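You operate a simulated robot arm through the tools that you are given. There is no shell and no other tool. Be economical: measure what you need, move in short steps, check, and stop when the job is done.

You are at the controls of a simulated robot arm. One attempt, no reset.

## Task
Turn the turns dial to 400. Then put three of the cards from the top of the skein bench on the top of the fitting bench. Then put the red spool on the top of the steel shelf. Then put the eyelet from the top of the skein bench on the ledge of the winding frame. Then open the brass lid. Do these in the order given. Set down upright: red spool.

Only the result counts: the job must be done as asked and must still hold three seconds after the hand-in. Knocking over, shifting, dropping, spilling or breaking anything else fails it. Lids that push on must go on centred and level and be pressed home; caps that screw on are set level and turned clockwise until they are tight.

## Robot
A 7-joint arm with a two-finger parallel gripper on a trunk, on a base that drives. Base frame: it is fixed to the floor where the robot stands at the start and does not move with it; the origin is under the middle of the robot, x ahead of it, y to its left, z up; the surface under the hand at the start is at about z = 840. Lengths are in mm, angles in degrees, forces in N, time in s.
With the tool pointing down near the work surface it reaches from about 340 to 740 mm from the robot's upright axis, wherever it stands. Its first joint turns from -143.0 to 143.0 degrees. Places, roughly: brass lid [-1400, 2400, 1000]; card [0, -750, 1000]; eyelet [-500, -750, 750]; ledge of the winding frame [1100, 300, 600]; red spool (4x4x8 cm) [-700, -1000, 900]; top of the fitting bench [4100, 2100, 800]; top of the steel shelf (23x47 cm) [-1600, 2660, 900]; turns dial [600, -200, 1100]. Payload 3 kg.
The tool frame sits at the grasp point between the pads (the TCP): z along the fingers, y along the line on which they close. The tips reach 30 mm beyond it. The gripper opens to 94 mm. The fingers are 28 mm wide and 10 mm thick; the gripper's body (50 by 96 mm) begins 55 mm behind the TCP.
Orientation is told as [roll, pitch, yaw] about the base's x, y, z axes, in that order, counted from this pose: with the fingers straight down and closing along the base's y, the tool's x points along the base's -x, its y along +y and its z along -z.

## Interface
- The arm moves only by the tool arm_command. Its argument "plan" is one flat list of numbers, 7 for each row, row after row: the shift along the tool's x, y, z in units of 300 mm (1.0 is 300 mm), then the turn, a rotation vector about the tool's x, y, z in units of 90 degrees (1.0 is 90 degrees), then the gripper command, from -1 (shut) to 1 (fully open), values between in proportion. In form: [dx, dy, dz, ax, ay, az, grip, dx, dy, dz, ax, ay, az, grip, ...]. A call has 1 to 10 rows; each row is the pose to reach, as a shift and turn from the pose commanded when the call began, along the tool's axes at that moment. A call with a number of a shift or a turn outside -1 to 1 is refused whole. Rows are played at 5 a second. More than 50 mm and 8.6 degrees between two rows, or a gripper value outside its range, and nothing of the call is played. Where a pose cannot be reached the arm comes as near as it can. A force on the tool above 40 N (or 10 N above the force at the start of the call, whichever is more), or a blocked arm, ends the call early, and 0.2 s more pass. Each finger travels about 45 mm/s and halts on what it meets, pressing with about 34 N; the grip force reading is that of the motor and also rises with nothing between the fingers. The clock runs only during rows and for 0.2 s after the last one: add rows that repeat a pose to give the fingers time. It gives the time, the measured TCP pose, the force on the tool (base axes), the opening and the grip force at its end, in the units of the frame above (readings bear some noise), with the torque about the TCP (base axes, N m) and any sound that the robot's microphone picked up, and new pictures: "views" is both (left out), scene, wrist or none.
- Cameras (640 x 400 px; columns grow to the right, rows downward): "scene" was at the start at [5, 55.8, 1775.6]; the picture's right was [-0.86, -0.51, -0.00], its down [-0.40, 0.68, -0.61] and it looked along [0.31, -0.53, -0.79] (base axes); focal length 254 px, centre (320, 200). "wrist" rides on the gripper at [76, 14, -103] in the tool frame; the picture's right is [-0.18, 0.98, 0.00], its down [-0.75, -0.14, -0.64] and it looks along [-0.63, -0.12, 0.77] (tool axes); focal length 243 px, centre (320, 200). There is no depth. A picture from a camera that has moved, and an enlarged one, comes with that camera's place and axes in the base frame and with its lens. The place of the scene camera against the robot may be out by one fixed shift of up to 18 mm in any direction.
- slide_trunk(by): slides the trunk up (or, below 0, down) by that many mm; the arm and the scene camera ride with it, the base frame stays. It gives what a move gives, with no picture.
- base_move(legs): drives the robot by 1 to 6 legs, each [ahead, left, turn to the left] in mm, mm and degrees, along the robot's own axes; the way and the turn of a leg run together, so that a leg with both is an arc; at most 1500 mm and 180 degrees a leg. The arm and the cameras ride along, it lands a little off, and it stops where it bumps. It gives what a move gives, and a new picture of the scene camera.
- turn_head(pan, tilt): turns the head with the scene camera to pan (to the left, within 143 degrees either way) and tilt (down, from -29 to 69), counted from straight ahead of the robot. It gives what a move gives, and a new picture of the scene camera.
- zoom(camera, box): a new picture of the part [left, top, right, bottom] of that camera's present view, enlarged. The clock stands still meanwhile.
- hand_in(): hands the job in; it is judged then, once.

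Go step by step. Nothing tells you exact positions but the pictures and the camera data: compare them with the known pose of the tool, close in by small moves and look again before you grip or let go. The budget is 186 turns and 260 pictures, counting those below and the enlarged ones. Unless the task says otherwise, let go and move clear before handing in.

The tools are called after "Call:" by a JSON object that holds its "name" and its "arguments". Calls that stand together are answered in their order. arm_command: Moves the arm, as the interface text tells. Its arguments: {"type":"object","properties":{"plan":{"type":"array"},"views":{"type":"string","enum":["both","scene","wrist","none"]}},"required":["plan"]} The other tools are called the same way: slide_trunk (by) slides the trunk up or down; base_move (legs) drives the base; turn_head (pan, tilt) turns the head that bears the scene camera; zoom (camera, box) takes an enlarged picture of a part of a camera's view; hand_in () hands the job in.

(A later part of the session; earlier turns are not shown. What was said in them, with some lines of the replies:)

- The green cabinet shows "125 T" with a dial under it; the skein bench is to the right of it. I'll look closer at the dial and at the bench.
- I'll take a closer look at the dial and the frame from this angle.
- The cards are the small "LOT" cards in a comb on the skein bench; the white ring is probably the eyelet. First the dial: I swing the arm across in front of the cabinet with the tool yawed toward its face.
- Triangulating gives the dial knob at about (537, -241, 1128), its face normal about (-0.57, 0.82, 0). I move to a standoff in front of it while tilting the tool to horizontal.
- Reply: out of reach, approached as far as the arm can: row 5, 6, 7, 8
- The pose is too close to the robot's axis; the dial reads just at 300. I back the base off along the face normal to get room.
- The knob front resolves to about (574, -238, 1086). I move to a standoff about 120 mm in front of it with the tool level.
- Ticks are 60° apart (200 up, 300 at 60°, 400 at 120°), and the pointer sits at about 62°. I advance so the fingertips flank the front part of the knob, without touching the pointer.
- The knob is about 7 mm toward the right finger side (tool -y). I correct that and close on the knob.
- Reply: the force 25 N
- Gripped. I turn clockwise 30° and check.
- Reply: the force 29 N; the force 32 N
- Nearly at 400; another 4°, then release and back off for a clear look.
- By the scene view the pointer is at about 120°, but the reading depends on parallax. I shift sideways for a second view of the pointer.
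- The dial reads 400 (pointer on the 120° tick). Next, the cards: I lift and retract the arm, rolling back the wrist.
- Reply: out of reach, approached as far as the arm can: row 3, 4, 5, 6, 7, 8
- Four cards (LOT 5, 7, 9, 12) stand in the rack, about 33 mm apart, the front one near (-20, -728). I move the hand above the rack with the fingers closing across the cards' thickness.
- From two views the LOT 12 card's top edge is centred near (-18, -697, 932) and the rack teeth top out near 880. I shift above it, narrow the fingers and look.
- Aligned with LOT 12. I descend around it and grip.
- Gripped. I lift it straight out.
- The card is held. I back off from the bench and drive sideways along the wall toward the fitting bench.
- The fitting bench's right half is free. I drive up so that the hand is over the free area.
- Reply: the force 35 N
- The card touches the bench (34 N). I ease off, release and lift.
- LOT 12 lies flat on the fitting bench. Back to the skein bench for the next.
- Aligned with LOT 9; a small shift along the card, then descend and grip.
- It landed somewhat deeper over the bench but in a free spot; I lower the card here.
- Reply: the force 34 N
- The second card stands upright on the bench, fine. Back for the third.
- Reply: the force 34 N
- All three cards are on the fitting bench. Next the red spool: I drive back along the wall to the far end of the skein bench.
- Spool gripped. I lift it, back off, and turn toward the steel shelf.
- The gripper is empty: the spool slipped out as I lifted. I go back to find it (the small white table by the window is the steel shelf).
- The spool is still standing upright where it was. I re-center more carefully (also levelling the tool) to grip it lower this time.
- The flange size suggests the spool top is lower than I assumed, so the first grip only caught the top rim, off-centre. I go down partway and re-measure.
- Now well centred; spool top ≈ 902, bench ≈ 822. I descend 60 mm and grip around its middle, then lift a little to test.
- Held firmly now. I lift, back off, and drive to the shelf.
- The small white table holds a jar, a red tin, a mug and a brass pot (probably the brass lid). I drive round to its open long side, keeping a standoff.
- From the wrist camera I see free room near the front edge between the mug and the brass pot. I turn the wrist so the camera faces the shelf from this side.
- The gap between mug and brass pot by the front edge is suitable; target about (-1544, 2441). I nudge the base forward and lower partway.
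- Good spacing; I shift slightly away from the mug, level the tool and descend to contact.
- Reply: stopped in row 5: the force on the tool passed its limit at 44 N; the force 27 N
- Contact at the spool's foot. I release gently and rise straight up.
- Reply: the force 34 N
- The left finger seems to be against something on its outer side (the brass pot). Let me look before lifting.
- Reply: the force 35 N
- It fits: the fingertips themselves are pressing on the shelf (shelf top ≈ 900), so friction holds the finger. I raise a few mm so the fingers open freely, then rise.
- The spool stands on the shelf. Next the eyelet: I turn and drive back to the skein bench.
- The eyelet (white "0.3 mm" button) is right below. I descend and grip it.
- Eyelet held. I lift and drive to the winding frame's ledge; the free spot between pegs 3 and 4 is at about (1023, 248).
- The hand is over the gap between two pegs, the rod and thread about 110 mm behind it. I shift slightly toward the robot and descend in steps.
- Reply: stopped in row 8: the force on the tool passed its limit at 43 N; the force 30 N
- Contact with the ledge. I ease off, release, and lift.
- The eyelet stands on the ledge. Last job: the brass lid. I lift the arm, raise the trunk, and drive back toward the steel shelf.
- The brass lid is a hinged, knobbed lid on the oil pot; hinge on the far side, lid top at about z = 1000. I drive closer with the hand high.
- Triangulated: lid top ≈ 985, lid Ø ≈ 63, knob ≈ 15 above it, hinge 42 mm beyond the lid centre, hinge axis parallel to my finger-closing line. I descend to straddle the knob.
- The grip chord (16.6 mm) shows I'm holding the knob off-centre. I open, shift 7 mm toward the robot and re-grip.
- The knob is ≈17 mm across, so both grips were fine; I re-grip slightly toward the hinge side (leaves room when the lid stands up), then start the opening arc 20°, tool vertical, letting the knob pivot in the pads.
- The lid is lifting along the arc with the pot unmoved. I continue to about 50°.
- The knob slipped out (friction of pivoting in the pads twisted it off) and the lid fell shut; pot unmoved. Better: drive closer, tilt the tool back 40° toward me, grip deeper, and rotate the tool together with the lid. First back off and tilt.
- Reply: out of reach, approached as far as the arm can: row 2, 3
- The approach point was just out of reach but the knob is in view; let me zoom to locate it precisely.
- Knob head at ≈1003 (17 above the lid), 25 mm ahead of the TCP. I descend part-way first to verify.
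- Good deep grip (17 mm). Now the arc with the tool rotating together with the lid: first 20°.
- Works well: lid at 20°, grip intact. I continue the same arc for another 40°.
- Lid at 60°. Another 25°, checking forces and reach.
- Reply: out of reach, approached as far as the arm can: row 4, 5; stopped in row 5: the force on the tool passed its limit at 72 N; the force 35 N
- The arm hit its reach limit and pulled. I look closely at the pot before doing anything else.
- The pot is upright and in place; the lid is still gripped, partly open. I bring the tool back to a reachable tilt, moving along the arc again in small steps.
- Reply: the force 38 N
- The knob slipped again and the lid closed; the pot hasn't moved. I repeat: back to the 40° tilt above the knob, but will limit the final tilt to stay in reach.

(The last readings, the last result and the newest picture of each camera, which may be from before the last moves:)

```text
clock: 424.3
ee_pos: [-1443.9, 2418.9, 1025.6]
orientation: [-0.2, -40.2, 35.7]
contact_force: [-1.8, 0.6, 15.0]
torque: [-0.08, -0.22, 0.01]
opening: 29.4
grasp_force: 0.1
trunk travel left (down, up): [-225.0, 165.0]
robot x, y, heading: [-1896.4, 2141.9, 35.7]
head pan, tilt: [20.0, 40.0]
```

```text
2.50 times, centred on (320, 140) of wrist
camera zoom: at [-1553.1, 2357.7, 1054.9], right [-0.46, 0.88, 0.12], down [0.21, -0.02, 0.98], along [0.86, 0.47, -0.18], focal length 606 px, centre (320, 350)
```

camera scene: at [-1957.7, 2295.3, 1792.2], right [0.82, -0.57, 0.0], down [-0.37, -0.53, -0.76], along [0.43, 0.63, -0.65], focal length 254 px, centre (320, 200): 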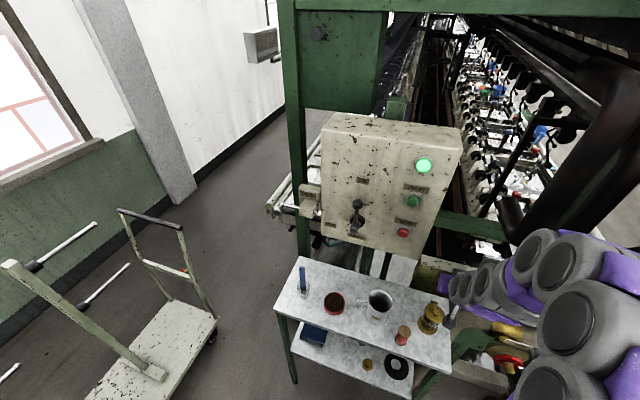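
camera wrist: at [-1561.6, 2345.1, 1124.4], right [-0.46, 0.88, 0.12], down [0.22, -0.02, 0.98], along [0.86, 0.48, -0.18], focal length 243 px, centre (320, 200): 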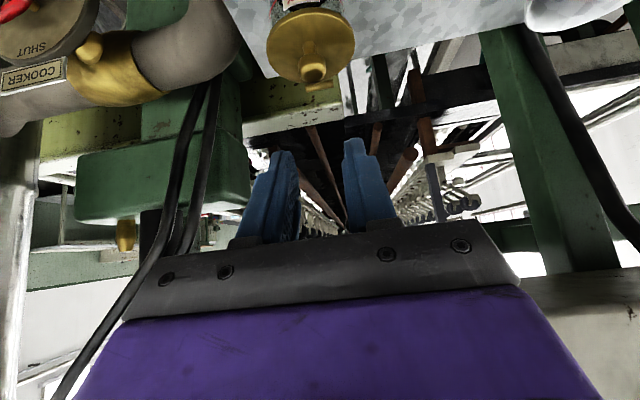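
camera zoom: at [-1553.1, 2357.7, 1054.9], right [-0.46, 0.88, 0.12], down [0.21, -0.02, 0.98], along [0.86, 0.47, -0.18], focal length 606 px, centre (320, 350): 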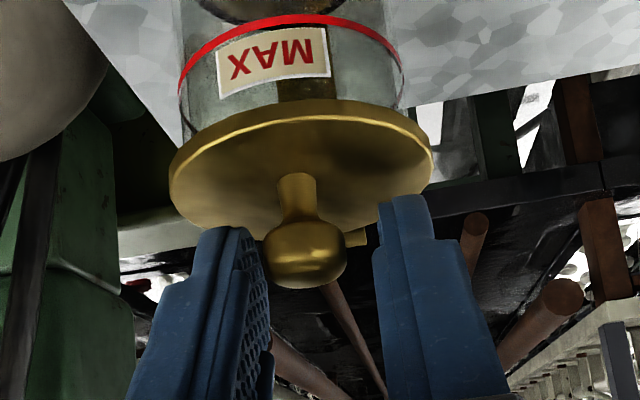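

Call:
{"name": "arm_command", "arguments": {"plan": [-0.01, -0.003, 0, 0, 0, 0, -0.36, -0.02, -0.006, 0, 0, 0, 0, -0.36, -0.02, -0.006, 0, 0, 0, 0, -0.6, -0.02, -0.006, 0, 0, 0, 0, -1, -0.02, -0.006, 0, 0, 0, 0, -1], "views": "none"}}

Call:
{"name": "arm_command", "arguments": {"plan": [-0.018, 0, -0.0035, 0, 0.0556, 0, -1, -0.0367, 0, -0.0053, 0, 0.111, 0, -1, -0.055, 0, -0.0057, 0, 0.167, 0, -1, -0.0737, 0, -0.0045, 0, 0.222, 0, -1, -0.092, 0, -0.0018, 0, 0.278, 0, -1, -0.11, 0, 0.003, 0, 0.333, 0, -1, -0.1277, 0, 0.009, 0, 0.389, 0, -1, -0.1447, 0, 0.016, 0, 0.444, 0, -1], "views": "none"}}

Call:
{"name": "zoom", "arguments": {"camera": "wrist", "box": [220, 60, 420, 220]}}

Call:
{"name": "zoom", "arguments": {"camera": "scene", "box": [400, 270, 470, 340]}}

```text
clock: 425.5
ee_pos: [-1439.5, 2420.7, 1025.5]
orientation: [-0.2, -39.7, 35.7]
contact_force: [-1.6, 0.0, -1.6]
torque: [-0.07, 0.15, -0.02]
opening: 17.0
grasp_force: 44.9
trunk travel left (down, up): [-225.0, 165.0]
robot x, y, heading: [-1902.5, 2139.0, 35.7]
head pan, tilt: [20.0, 40.0]
```

```text
clock: 427.3
ee_pos: [-1407.3, 2443.1, 1050.4]
orientation: [-0.1, 0.2, 35.6]
contact_force: [5.5, 6.6, -17.9]
torque: [0.25, -0.36, -0.05]
opening: 14.2
grasp_force: 44.8
trunk travel left (down, up): [-225.0, 165.0]
robot x, y, heading: [-1900.0, 2141.0, 35.6]
head pan, tilt: [20.0, 40.0]
```

```text
2.50 times, centred on (320, 140) of wrist
camera zoom: at [-1478.1, 2410.2, 1153.8], right [-0.42, 0.91, 0.0], down [0.7, 0.33, 0.64], along [0.58, 0.27, -0.77], focal length 606 px, centre (320, 350)
```

zoom: 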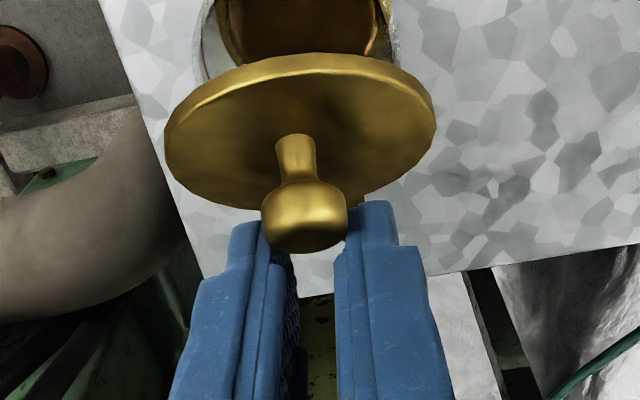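

```text
5.71 times, centred on (435, 305) of scene
camera zoom: at [-1954.6, 2299.3, 1791.8], right [0.83, -0.56, 0.0], down [-0.37, -0.53, -0.76], along [0.43, 0.63, -0.65], focal length 1455 px, centre (-337, -400)
```

zoom: 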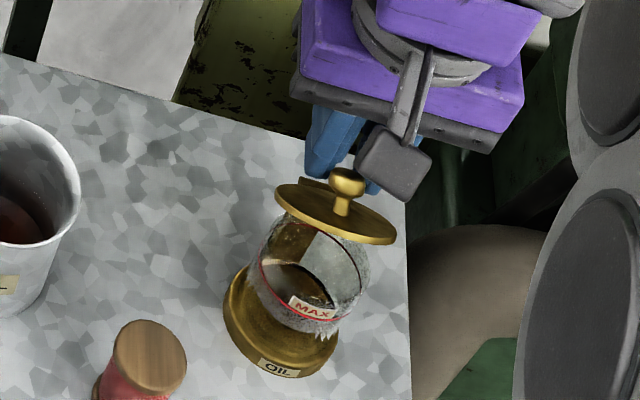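

The shift put the knob at the pad's edge and it is slipping (14 mm). I reverse along the arc to close the lid gently, then re-grip at the earlier offset that held.

Call:
{"name": "arm_command", "arguments": {"plan": [0.0177, 0, 0.0053, 0, -0.0556, 0, -1, 0.035, 0, 0.012, 0, -0.111, 0, -1, 0.0517, 0, 0.02, 0, -0.167, 0, -1, 0.0677, 0, 0.0297, 0, -0.222, 0, -1, 0.0827, 0, 0.0407, 0, -0.278, 0, -1, 0.0967, 0, 0.0527, 0, -0.333, 0, -1, 0.1097, 0, 0.066, 0, -0.389, 0, -1, 0.1213, 0, 0.08, 0, -0.444, 0, -1], "views": "none"}}

Call:
{"name": "zoom", "arguments": {"camera": "wrist", "box": [220, 60, 420, 220]}}

```text
clock: 429.1
ee_pos: [-1434.9, 2421.4, 1035.1]
orientation: [-0.3, -38.6, 35.9]
contact_force: [6.8, 10.2, 6.8]
torque: [0.17, -0.16, -0.07]
opening: 0.0
grasp_force: 33.1
trunk travel left (down, up): [-225.0, 165.0]
robot x, y, heading: [-1900.9, 2145.6, 35.5]
head pan, tilt: [20.0, 40.0]
stopped in row 8: the force on the tool passed its limit at 48 N (the readings are from after the stop); the commanded pose is now the measured one
```

```text
2.50 times, centred on (320, 140) of wrist
camera zoom: at [-1543.7, 2362.1, 1067.6], right [-0.46, 0.88, 0.11], down [0.23, 0.0, 0.97], along [0.86, 0.47, -0.2], focal length 606 px, centre (320, 350)
```

zoom: 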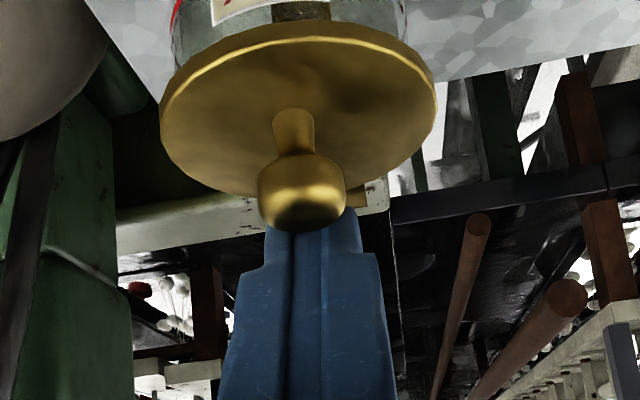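

Call:
{"name": "arm_command", "arguments": {"plan": [-0.052, 0, -0.065, 0, 0, 0, -1, -0.093, 0, -0.117, 0, 0, 0, -0.6, -0.07, 0, -0.136, 0, -0.008, 0, -0.36, -0.07, 0, -0.136, 0, -0.0156, 0, -0.36, -0.007, 0, -0.058, 0, -0.0156, 0, -0.36, 0.034, 0, -0.006, 0, -0.0156, 0, -0.36, 0.046, 0, 0.008, 0, -0.0156, 0, -0.36], "views": "none"}}

Call:
{"name": "zoom", "arguments": {"camera": "wrist", "box": [220, 60, 420, 220]}}

Call:
{"name": "zoom", "arguments": {"camera": "scene", "box": [400, 270, 470, 340]}}

```text
clock: 430.7
ee_pos: [-1442.6, 2415.6, 1024.5]
orientation: [-0.2, -40.1, 35.8]
contact_force: [-0.6, 1.1, 16.1]
torque: [0.27, 0.05, 0.01]
opening: 30.5
grasp_force: 0.4
trunk travel left (down, up): [-225.0, 165.0]
robot x, y, heading: [-1900.9, 2144.9, 35.7]
head pan, tilt: [20.0, 40.0]
```

```text
2.50 times, centred on (320, 140) of wrist
camera zoom: at [-1552.0, 2355.3, 1055.0], right [-0.46, 0.88, 0.12], down [0.21, -0.02, 0.98], along [0.86, 0.47, -0.18], focal length 606 px, centre (320, 350)
```

zoom: 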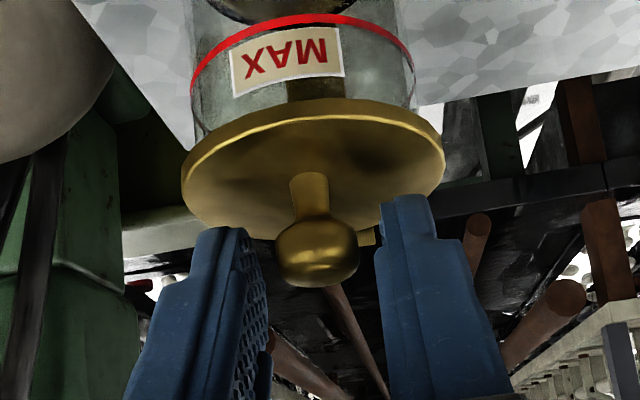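

```text
5.71 times, centred on (435, 305) of scene
camera zoom: at [-1961.5, 2294.1, 1792.5], right [0.83, -0.56, 0.0], down [-0.36, -0.53, -0.77], along [0.43, 0.63, -0.64], focal length 1455 px, centre (-337, -400)
```

zoom: 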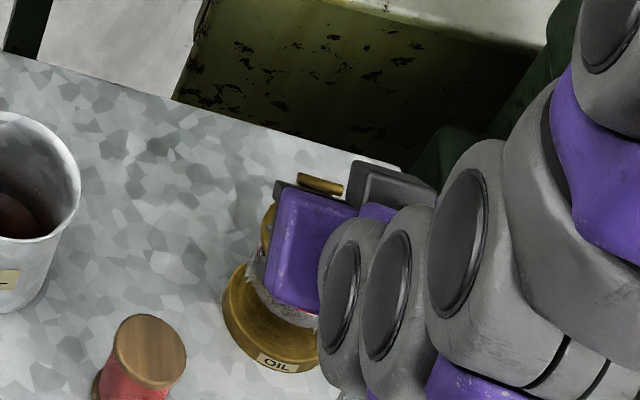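

Same pose as the first successful grip. I close, and run the first 40° of the arc.

Call:
{"name": "arm_command", "arguments": {"plan": [-0.0025, 0.003, -0.003, 0, 0, 0, -0.36, -0.0025, 0.003, -0.003, 0, 0, 0, -0.7, -0.0025, 0.003, -0.003, 0, 0, 0, -1, -0.0025, 0.003, -0.003, 0, 0, 0, -1], "views": "none"}}

Call:
{"name": "arm_command", "arguments": {"plan": [-0.018, 0, -0.0035, 0, 0.0556, 0, -1, -0.0367, 0, -0.0053, 0, 0.111, 0, -1, -0.055, 0, -0.0057, 0, 0.167, 0, -1, -0.0737, 0, -0.0045, 0, 0.222, 0, -1, -0.092, 0, -0.0018, 0, 0.278, 0, -1, -0.11, 0, 0.003, 0, 0.333, 0, -1, -0.1277, 0, 0.009, 0, 0.389, 0, -1, -0.1447, 0, 0.016, 0, 0.444, 0, -1], "views": "none"}}

Call:
{"name": "zoom", "arguments": {"camera": "wrist", "box": [220, 60, 420, 220]}}

```text
clock: 431.7
ee_pos: [-1443.8, 2416.9, 1024.5]
orientation: [-0.4, -39.9, 35.9]
contact_force: [0.9, 3.7, 25.3]
torque: [0.3, -0.28, 0.0]
opening: 16.7
grasp_force: 43.8
trunk travel left (down, up): [-225.0, 165.0]
robot x, y, heading: [-1904.0, 2138.7, 35.7]
head pan, tilt: [20.0, 40.0]
```

```text
clock: 433.5
ee_pos: [-1416.7, 2435.7, 1048.7]
orientation: [-0.2, 0.3, 35.8]
contact_force: [-11.7, -7.4, 18.5]
torque: [-0.35, 0.37, -0.01]
opening: 16.9
grasp_force: 44.8
trunk travel left (down, up): [-225.0, 165.0]
robot x, y, heading: [-1901.7, 2142.5, 35.6]
head pan, tilt: [20.0, 40.0]
```

```text
2.50 times, centred on (320, 140) of wrist
camera zoom: at [-1486.9, 2403.9, 1152.4], right [-0.42, 0.91, 0.0], down [0.7, 0.33, 0.64], along [0.58, 0.27, -0.77], focal length 606 px, centre (320, 350)
```

zoom: 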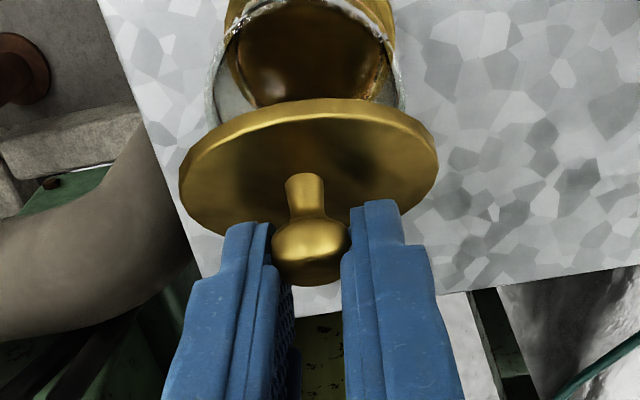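

Grip intact at 40°. Next 20°, with a slight outward correction.

Call:
{"name": "arm_command", "arguments": {"plan": [-0.0173, 0, -0.0087, 0, 0.0556, 0, -1, -0.0357, 0, -0.0113, 0, 0.111, 0, -1, -0.054, 0, -0.0123, 0, 0.167, 0, -1, -0.0727, 0, -0.0113, 0, 0.222, 0, -1], "views": "none"}}

Call:
{"name": "zoom", "arguments": {"camera": "wrist", "box": [220, 60, 420, 220]}}

Call:
{"name": "zoom", "arguments": {"camera": "scene", "box": [400, 270, 470, 340]}}

```text
clock: 434.5
ee_pos: [-1397.3, 2451.1, 1051.2]
orientation: [-0.2, 20.4, 35.6]
contact_force: [-14.5, -9.4, -9.2]
torque: [-0.58, 0.7, -0.04]
opening: 17.0
grasp_force: 45.0
trunk travel left (down, up): [-225.0, 165.0]
robot x, y, heading: [-1896.3, 2139.4, 35.6]
head pan, tilt: [20.0, 40.0]
```

```text
2.50 times, centred on (320, 140) of wrist
camera zoom: at [-1435.4, 2441.2, 1174.4], right [-0.43, 0.9, -0.07], down [0.84, 0.43, 0.34], along [0.34, 0.09, -0.94], focal length 606 px, centre (320, 350)
```

zoom: 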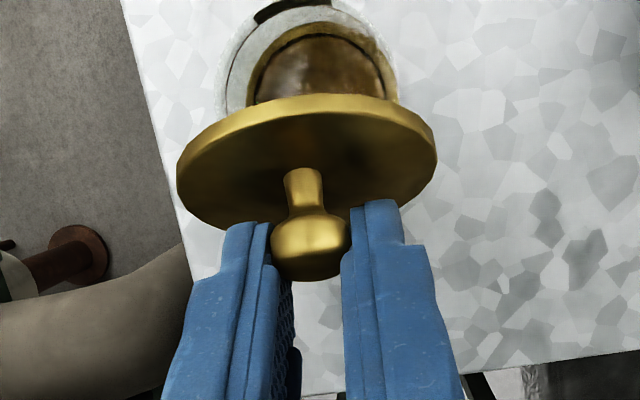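

```text
5.71 times, centred on (435, 305) of scene
camera zoom: at [-1960.3, 2294.6, 1792.1], right [0.83, -0.56, 0.0], down [-0.36, -0.53, -0.77], along [0.43, 0.63, -0.64], focal length 1455 px, centre (-337, -400)
```

zoom: 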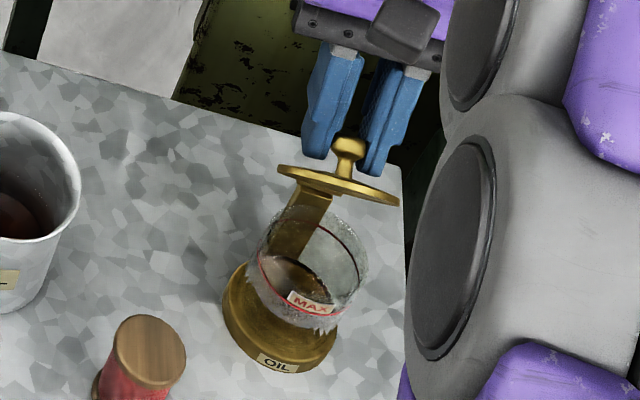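

Lid near 60°, grip firm. Now continuing to ~85° with only slight further tilt, so as to stay in reach.

Call:
{"name": "arm_command", "arguments": {"plan": [-0.015, 0, -0.0047, 0, 0.0222, 0, -1, -0.03, 0, -0.0083, 0, 0.0444, 0, -1, -0.0453, 0, -0.0108, 0, 0.0667, 0, -1, -0.061, 0, -0.0123, 0, 0.0889, 0, -1, -0.0743, 0, -0.0133, 0, 0.0889, 0, -1], "views": "none"}}

Call:
{"name": "zoom", "arguments": {"camera": "wrist", "box": [220, 60, 420, 220]}}

Call:
{"name": "zoom", "arguments": {"camera": "scene", "box": [400, 270, 470, 340]}}

```text
clock: 435.7
ee_pos: [-1377.9, 2464.7, 1049.8]
orientation: [-0.2, 27.9, 35.6]
contact_force: [0.1, 1.6, 2.5]
torque: [-0.12, 0.03, -0.03]
opening: 14.6
grasp_force: 44.9
trunk travel left (down, up): [-225.0, 165.0]
robot x, y, heading: [-1896.6, 2139.8, 35.7]
head pan, tilt: [20.0, 40.0]
```

```text
2.50 times, centred on (320, 140) of wrist
camera zoom: at [-1402.0, 2465.5, 1175.7], right [-0.44, 0.89, -0.09], down [0.87, 0.45, 0.22], along [0.23, 0.02, -0.97], focal length 606 px, centre (320, 350)
```

zoom: 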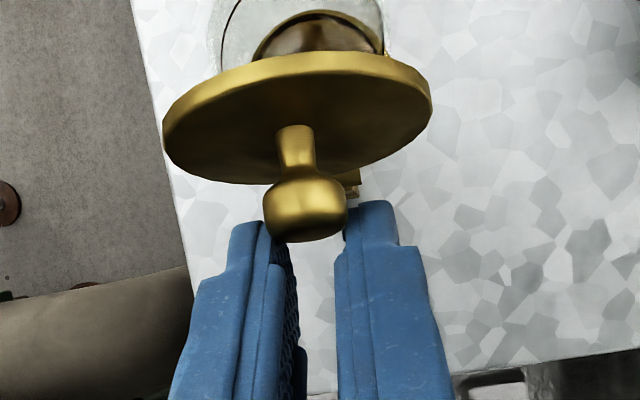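

```text
5.71 times, centred on (435, 305) of scene
camera zoom: at [-1958.7, 2296.7, 1792.1], right [0.83, -0.56, 0.0], down [-0.36, -0.53, -0.76], along [0.43, 0.63, -0.65], focal length 1455 px, centre (-337, -400)
```

zoom: 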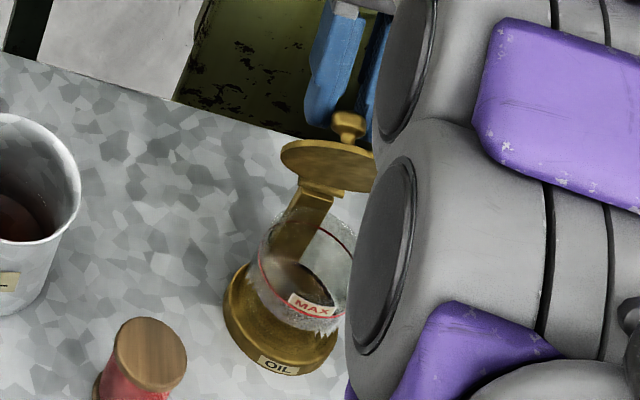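

The lid is at about 70° with the knob near the fingertips' edge and almost no load. I flick it onward over the top in one quick row (staying in reach by easing the tilt).

Call:
{"name": "arm_command", "arguments": {"plan": [-0.142, 0, -0.045, 0, -0.094, 0, -1], "views": "none"}}

Call:
{"name": "zoom", "arguments": {"camera": "scene", "box": [400, 270, 470, 340]}}

Call:
{"name": "zoom", "arguments": {"camera": "wrist", "box": [180, 0, 460, 200]}}

```text
clock: 436.1
ee_pos: [-1341.8, 2489.8, 1038.1]
orientation: [-0.2, 19.6, 35.6]
contact_force: [0.4, 0.5, -0.1]
torque: [0.02, 0.01, -0.03]
opening: 0.0
grasp_force: 33.3
trunk travel left (down, up): [-225.0, 165.0]
robot x, y, heading: [-1904.1, 2137.7, 35.9]
head pan, tilt: [20.0, 40.0]
```

```text
5.71 times, centred on (435, 305) of scene
camera zoom: at [-1956.0, 2297.2, 1792.1], right [0.83, -0.56, 0.0], down [-0.37, -0.53, -0.76], along [0.43, 0.63, -0.65], focal length 1455 px, centre (-337, -400)
```

zoom: 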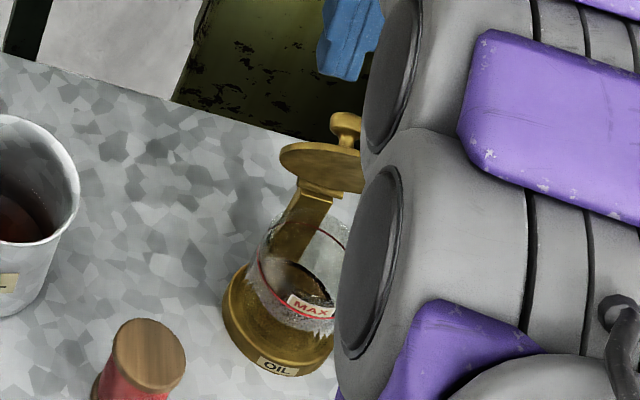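

```text
2.00 times, centred on (320, 100) of wrist
camera zoom: at [-1379.7, 2479.9, 1160.6], right [-0.43, 0.9, -0.07], down [0.83, 0.43, 0.35], along [0.34, 0.1, -0.93], focal length 485 px, centre (320, 400)
```

zoom: 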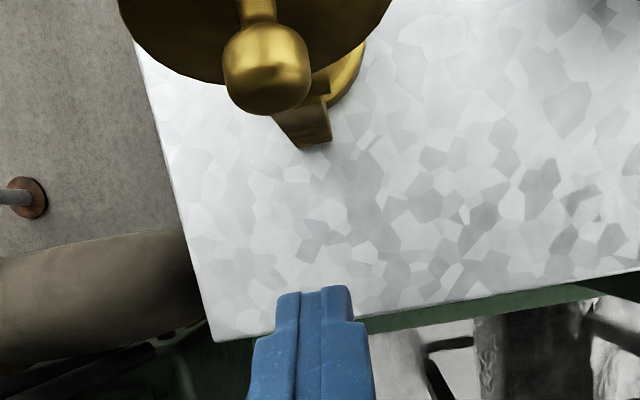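

The knob is free and the lid seems to be standing open on its own. I let time pass while lifting the hand clear and look again.

Call:
{"name": "arm_command", "arguments": {"plan": [0, 0, -0.08, 0, 0, 0, -1, 0, 0, -0.2, 0, 0, 0, -1, 0, 0, -0.2, 0, 0, 0, -1, 0, 0, -0.2, 0, 0, 0, -1, 0, 0, -0.2, 0, 0, 0, -1, 0, 0, -0.2, 0, 0, 0, -1], "views": "none"}}

Call:
{"name": "zoom", "arguments": {"camera": "scene", "box": [400, 270, 470, 340]}}

```text
clock: 437.5
ee_pos: [-1335.2, 2494.9, 1095.1]
orientation: [-0.3, 19.8, 35.5]
contact_force: [-0.5, -0.4, 0.2]
torque: [-0.04, -0.01, -0.04]
opening: 0.0
grasp_force: 32.6
out of reach, approached as far as the arm can: row 2, 3, 4, 5, 6
trunk travel left (down, up): [-225.0, 165.0]
robot x, y, heading: [-1900.7, 2142.2, 35.6]
head pan, tilt: [20.0, 40.0]
```

```text
5.71 times, centred on (435, 305) of scene
camera zoom: at [-1958.0, 2296.3, 1792.1], right [0.83, -0.56, 0.0], down [-0.36, -0.53, -0.76], along [0.43, 0.63, -0.65], focal length 1455 px, centre (-337, -400)
```

zoom: 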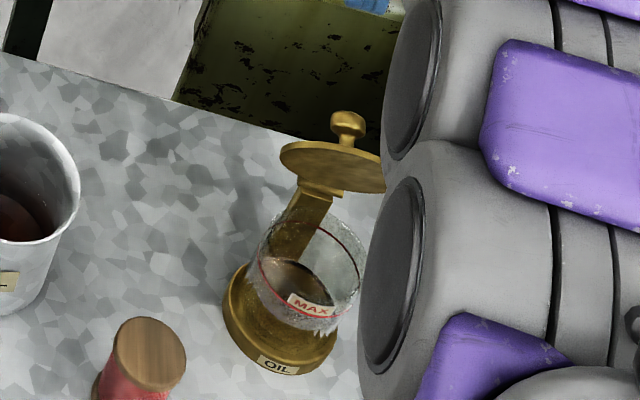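

The lid stays open by itself at roughly 78°. To be safe I'll bring the hand over to its inner side and push it gently further, past vertical.

Call:
{"name": "arm_command", "arguments": {"plan": [0.038, 0, -0.057, 0, -0.055, 0, -1, 0.092, 0, -0.109, 0, -0.11, 0, -1, 0.166, 0, -0.117, 0, -0.165, 0, -1, 0.276, 0, -0.078, 0, -0.22, 0, -1, 0.386, 0, -0.038, 0, -0.22, 0, -1, 0.502, 0, 0.004, 0, -0.22, 0, -1], "views": "wrist"}}

Call:
{"name": "zoom", "arguments": {"camera": "scene", "box": [400, 260, 480, 340]}}

```text
clock: 438.9
ee_pos: [-1451.6, 2413.6, 1144.7]
orientation: [-0.3, -0.1, 35.7]
contact_force: [0.8, -0.3, 0.9]
torque: [0.03, 0.02, 0.01]
opening: 0.0
grasp_force: 33.0
trunk travel left (down, up): [-225.0, 165.0]
robot x, y, heading: [-1900.7, 2140.9, 35.6]
head pan, tilt: [20.0, 40.0]
camera wrist: at [-1521.9, 2380.9, 1247.8], right [-0.42, 0.91, 0.0], down [0.69, 0.33, 0.64], along [0.58, 0.27, -0.77], focal length 243 px, centre (320, 200)
```

wrist: 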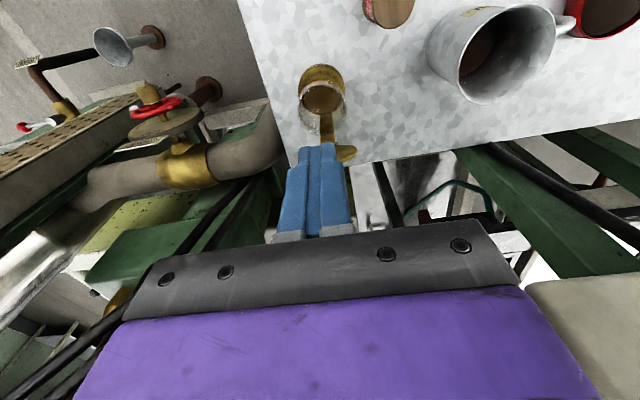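

```text
5.00 times, centred on (440, 300) of scene
camera zoom: at [-1961.5, 2293.7, 1792.3], right [0.83, -0.56, 0.0], down [-0.36, -0.53, -0.77], along [0.43, 0.63, -0.64], focal length 1273 px, centre (-280, -300)
```

zoom: 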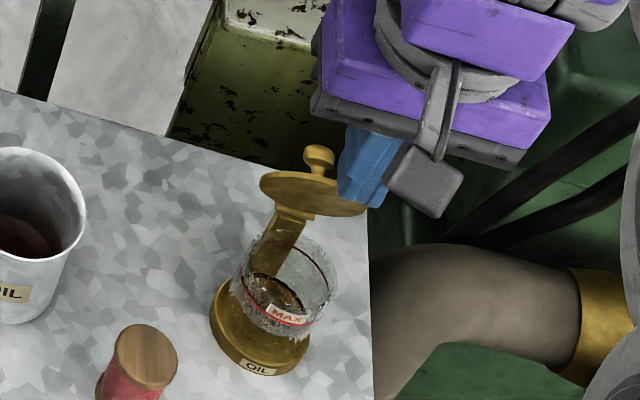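

Call:
{"name": "arm_command", "arguments": {"plan": [0, 0, 0.13, 0, 0, 0, -1, 0, 0, 0.257, 0, 0, 0, -1, -0.06, 0, 0.257, 0, 0, 0, -1, -0.09, 0, 0.257, 0, 0, 0, -1, -0.105, 0, 0.257, 0, 0, 0, -1], "views": "none"}}

Call:
{"name": "arm_command", "arguments": {"plan": [-0.01, 0, 0, 0, 0, 0, -1, -0.02, 0, 0, 0, 0, 0, -1, -0.03, 0, 0, 0, 0, 0, -1, -0.04, 0, 0, 0, 0, 0, -1], "views": "none"}}

Call:
{"name": "zoom", "arguments": {"camera": "scene", "box": [400, 260, 480, 340]}}

```text
clock: 440.1
ee_pos: [-1423.9, 2433.3, 1067.2]
orientation: [-0.2, -0.1, 35.6]
contact_force: [0.9, 0.3, 0.4]
torque: [-0.01, 0.01, 0.0]
opening: 0.0
grasp_force: 33.5
trunk travel left (down, up): [-225.0, 165.0]
robot x, y, heading: [-1902.2, 2141.1, 35.6]
head pan, tilt: [20.0, 40.0]
```

```text
clock: 441.1
ee_pos: [-1414.0, 2437.0, 1067.9]
orientation: [-0.2, -0.1, 35.7]
contact_force: [0.3, 0.2, 0.2]
torque: [0.0, 0.0, 0.0]
opening: 0.0
grasp_force: 32.9
trunk travel left (down, up): [-225.0, 165.0]
robot x, y, heading: [-1902.6, 2139.2, 35.7]
head pan, tilt: [20.0, 40.0]
```

```text
5.00 times, centred on (440, 300) of scene
camera zoom: at [-1958.8, 2295.6, 1792.2], right [0.83, -0.56, 0.0], down [-0.36, -0.53, -0.76], along [0.43, 0.63, -0.64], focal length 1273 px, centre (-280, -300)
```

zoom: 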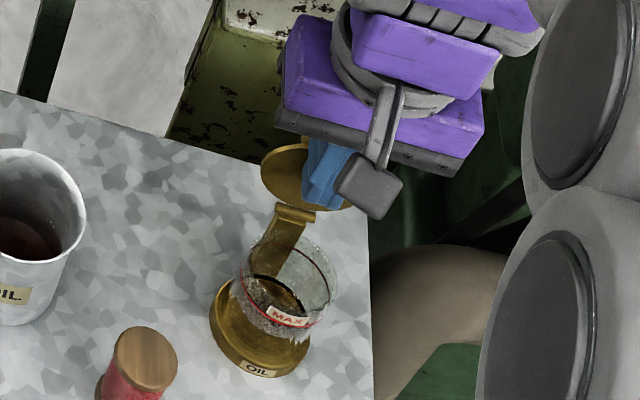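

Call:
{"name": "arm_command", "arguments": {"plan": [-0.013, 0, 0, 0, 0, 0, -1, -0.027, 0, 0, 0, 0, 0, -1, -0.04, 0, 0, 0, 0, 0, -1, -0.053, 0, 0, 0, 0, 0, -1], "views": "none"}}

Call:
{"name": "arm_command", "arguments": {"plan": [0.08, 0, 0, 0, 0, 0, -1, 0.16, 0, -0.08, 0, 0, 0, -1, 0.28, 0, -0.18, 0, 0, 0, -1, 0.4, 0, -0.26, 0, 0, 0, -1], "views": "none"}}

Call:
{"name": "zoom", "arguments": {"camera": "scene", "box": [400, 260, 480, 340]}}

```text
clock: 442.1
ee_pos: [-1403.1, 2445.2, 1065.8]
orientation: [-0.1, 0.2, 35.7]
contact_force: [-14.0, -9.6, -1.1]
torque: [-0.31, 0.45, 0.01]
opening: 0.1
grasp_force: 33.2
trunk travel left (down, up): [-225.0, 165.0]
robot x, y, heading: [-1901.5, 2141.3, 35.6]
head pan, tilt: [20.0, 40.0]
```

```text
clock: 443.1
ee_pos: [-1499.1, 2378.4, 1144.9]
orientation: [-0.1, -0.1, 35.6]
contact_force: [-0.3, -0.2, 0.4]
torque: [-0.03, -0.02, 0.01]
opening: 0.0
grasp_force: 32.8
trunk travel left (down, up): [-225.0, 165.0]
robot x, y, heading: [-1896.4, 2139.7, 35.5]
head pan, tilt: [20.0, 40.0]
```

```text
5.00 times, centred on (440, 300) of scene
camera zoom: at [-1962.1, 2293.2, 1792.3], right [0.83, -0.56, 0.0], down [-0.36, -0.53, -0.77], along [0.43, 0.63, -0.64], focal length 1273 px, centre (-280, -300)
```

zoom: 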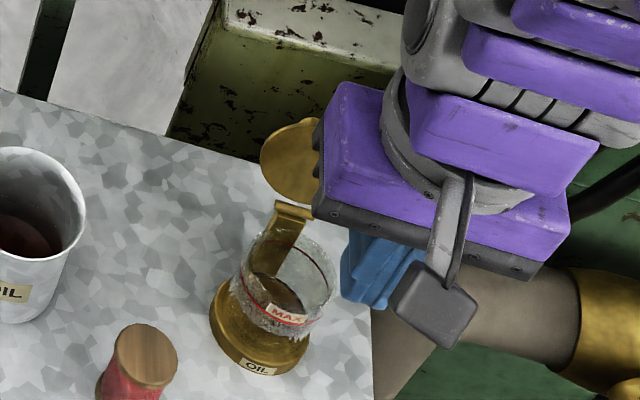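

The lid is now past vertical against its stop, and the pot hasn't shifted. I back away and take a last look.

Call:
{"name": "base_move", "arguments": {"legs": [[-350, 0, 0]]}}

Call:
{"name": "zoom", "arguments": {"camera": "scene", "box": [330, 200, 480, 300]}}

```text
clock: 445.3
ee_pos: [-1780.7, 2178.8, 1144.5]
orientation: [-0.2, -0.1, 36.0]
contact_force: [0.1, 0.3, 0.5]
torque: [0.0, 0.01, 0.0]
opening: 0.0
grasp_force: 32.9
trunk travel left (down, up): [-225.0, 165.0]
robot x, y, heading: [-2183.4, 1940.3, 36.4]
head pan, tilt: [20.0, 40.0]
camera scene: at [-2242.3, 2091.4, 1792.2], right [0.83, -0.56, 0.0], down [-0.36, -0.53, -0.77], along [0.43, 0.63, -0.64], focal length 254 px, centre (320, 200)
```

scene: 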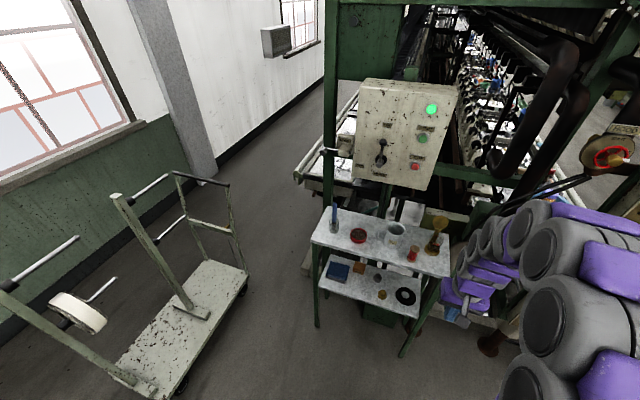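

```text
4.00 times, centred on (405, 250) of scene
camera zoom: at [-2242.3, 2091.4, 1792.2], right [0.83, -0.56, 0.0], down [-0.36, -0.53, -0.77], along [0.43, 0.63, -0.64], focal length 1018 px, centre (-20, 0)
```

zoom: 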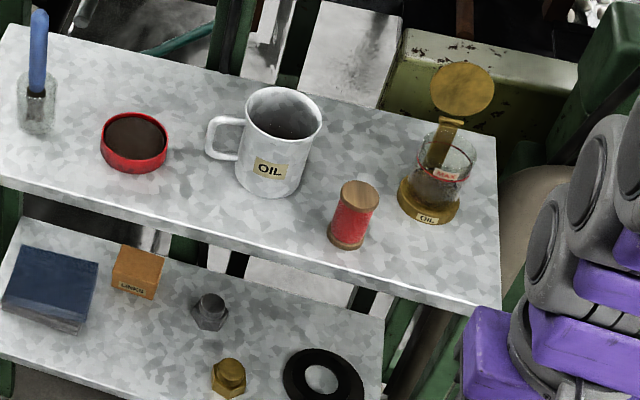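

The lid stands fully open, the spool is upright on the shelf, and the other items look undisturbed. I hand in.

Call:
{"name": "hand_in", "arguments": {}}

```text
The job is handed in.
```

I finished all five steps in the order given and handed the job in:

- **Dial:** the pointer reads 400.
- **Cards:** LOT 12, 9 and 7 are on the fitting bench. LOT 9 is standing on its edge and the other two lie flat.
- **Red spool:** it stands upright on the steel shelf. It slipped out of the gripper once on the skein bench, but stayed standing.
- **Eyelet:** it is on the ledge of the winding frame, between two pegs.
- **Brass lid:** it is open past vertical, against its stop. It fell shut several times before it stayed open. One attempt peaked at 72 N, but the oil pot shows no shift in the pictures.

I checked the dial, cards and eyelet right after placing each one, but not again at the end.
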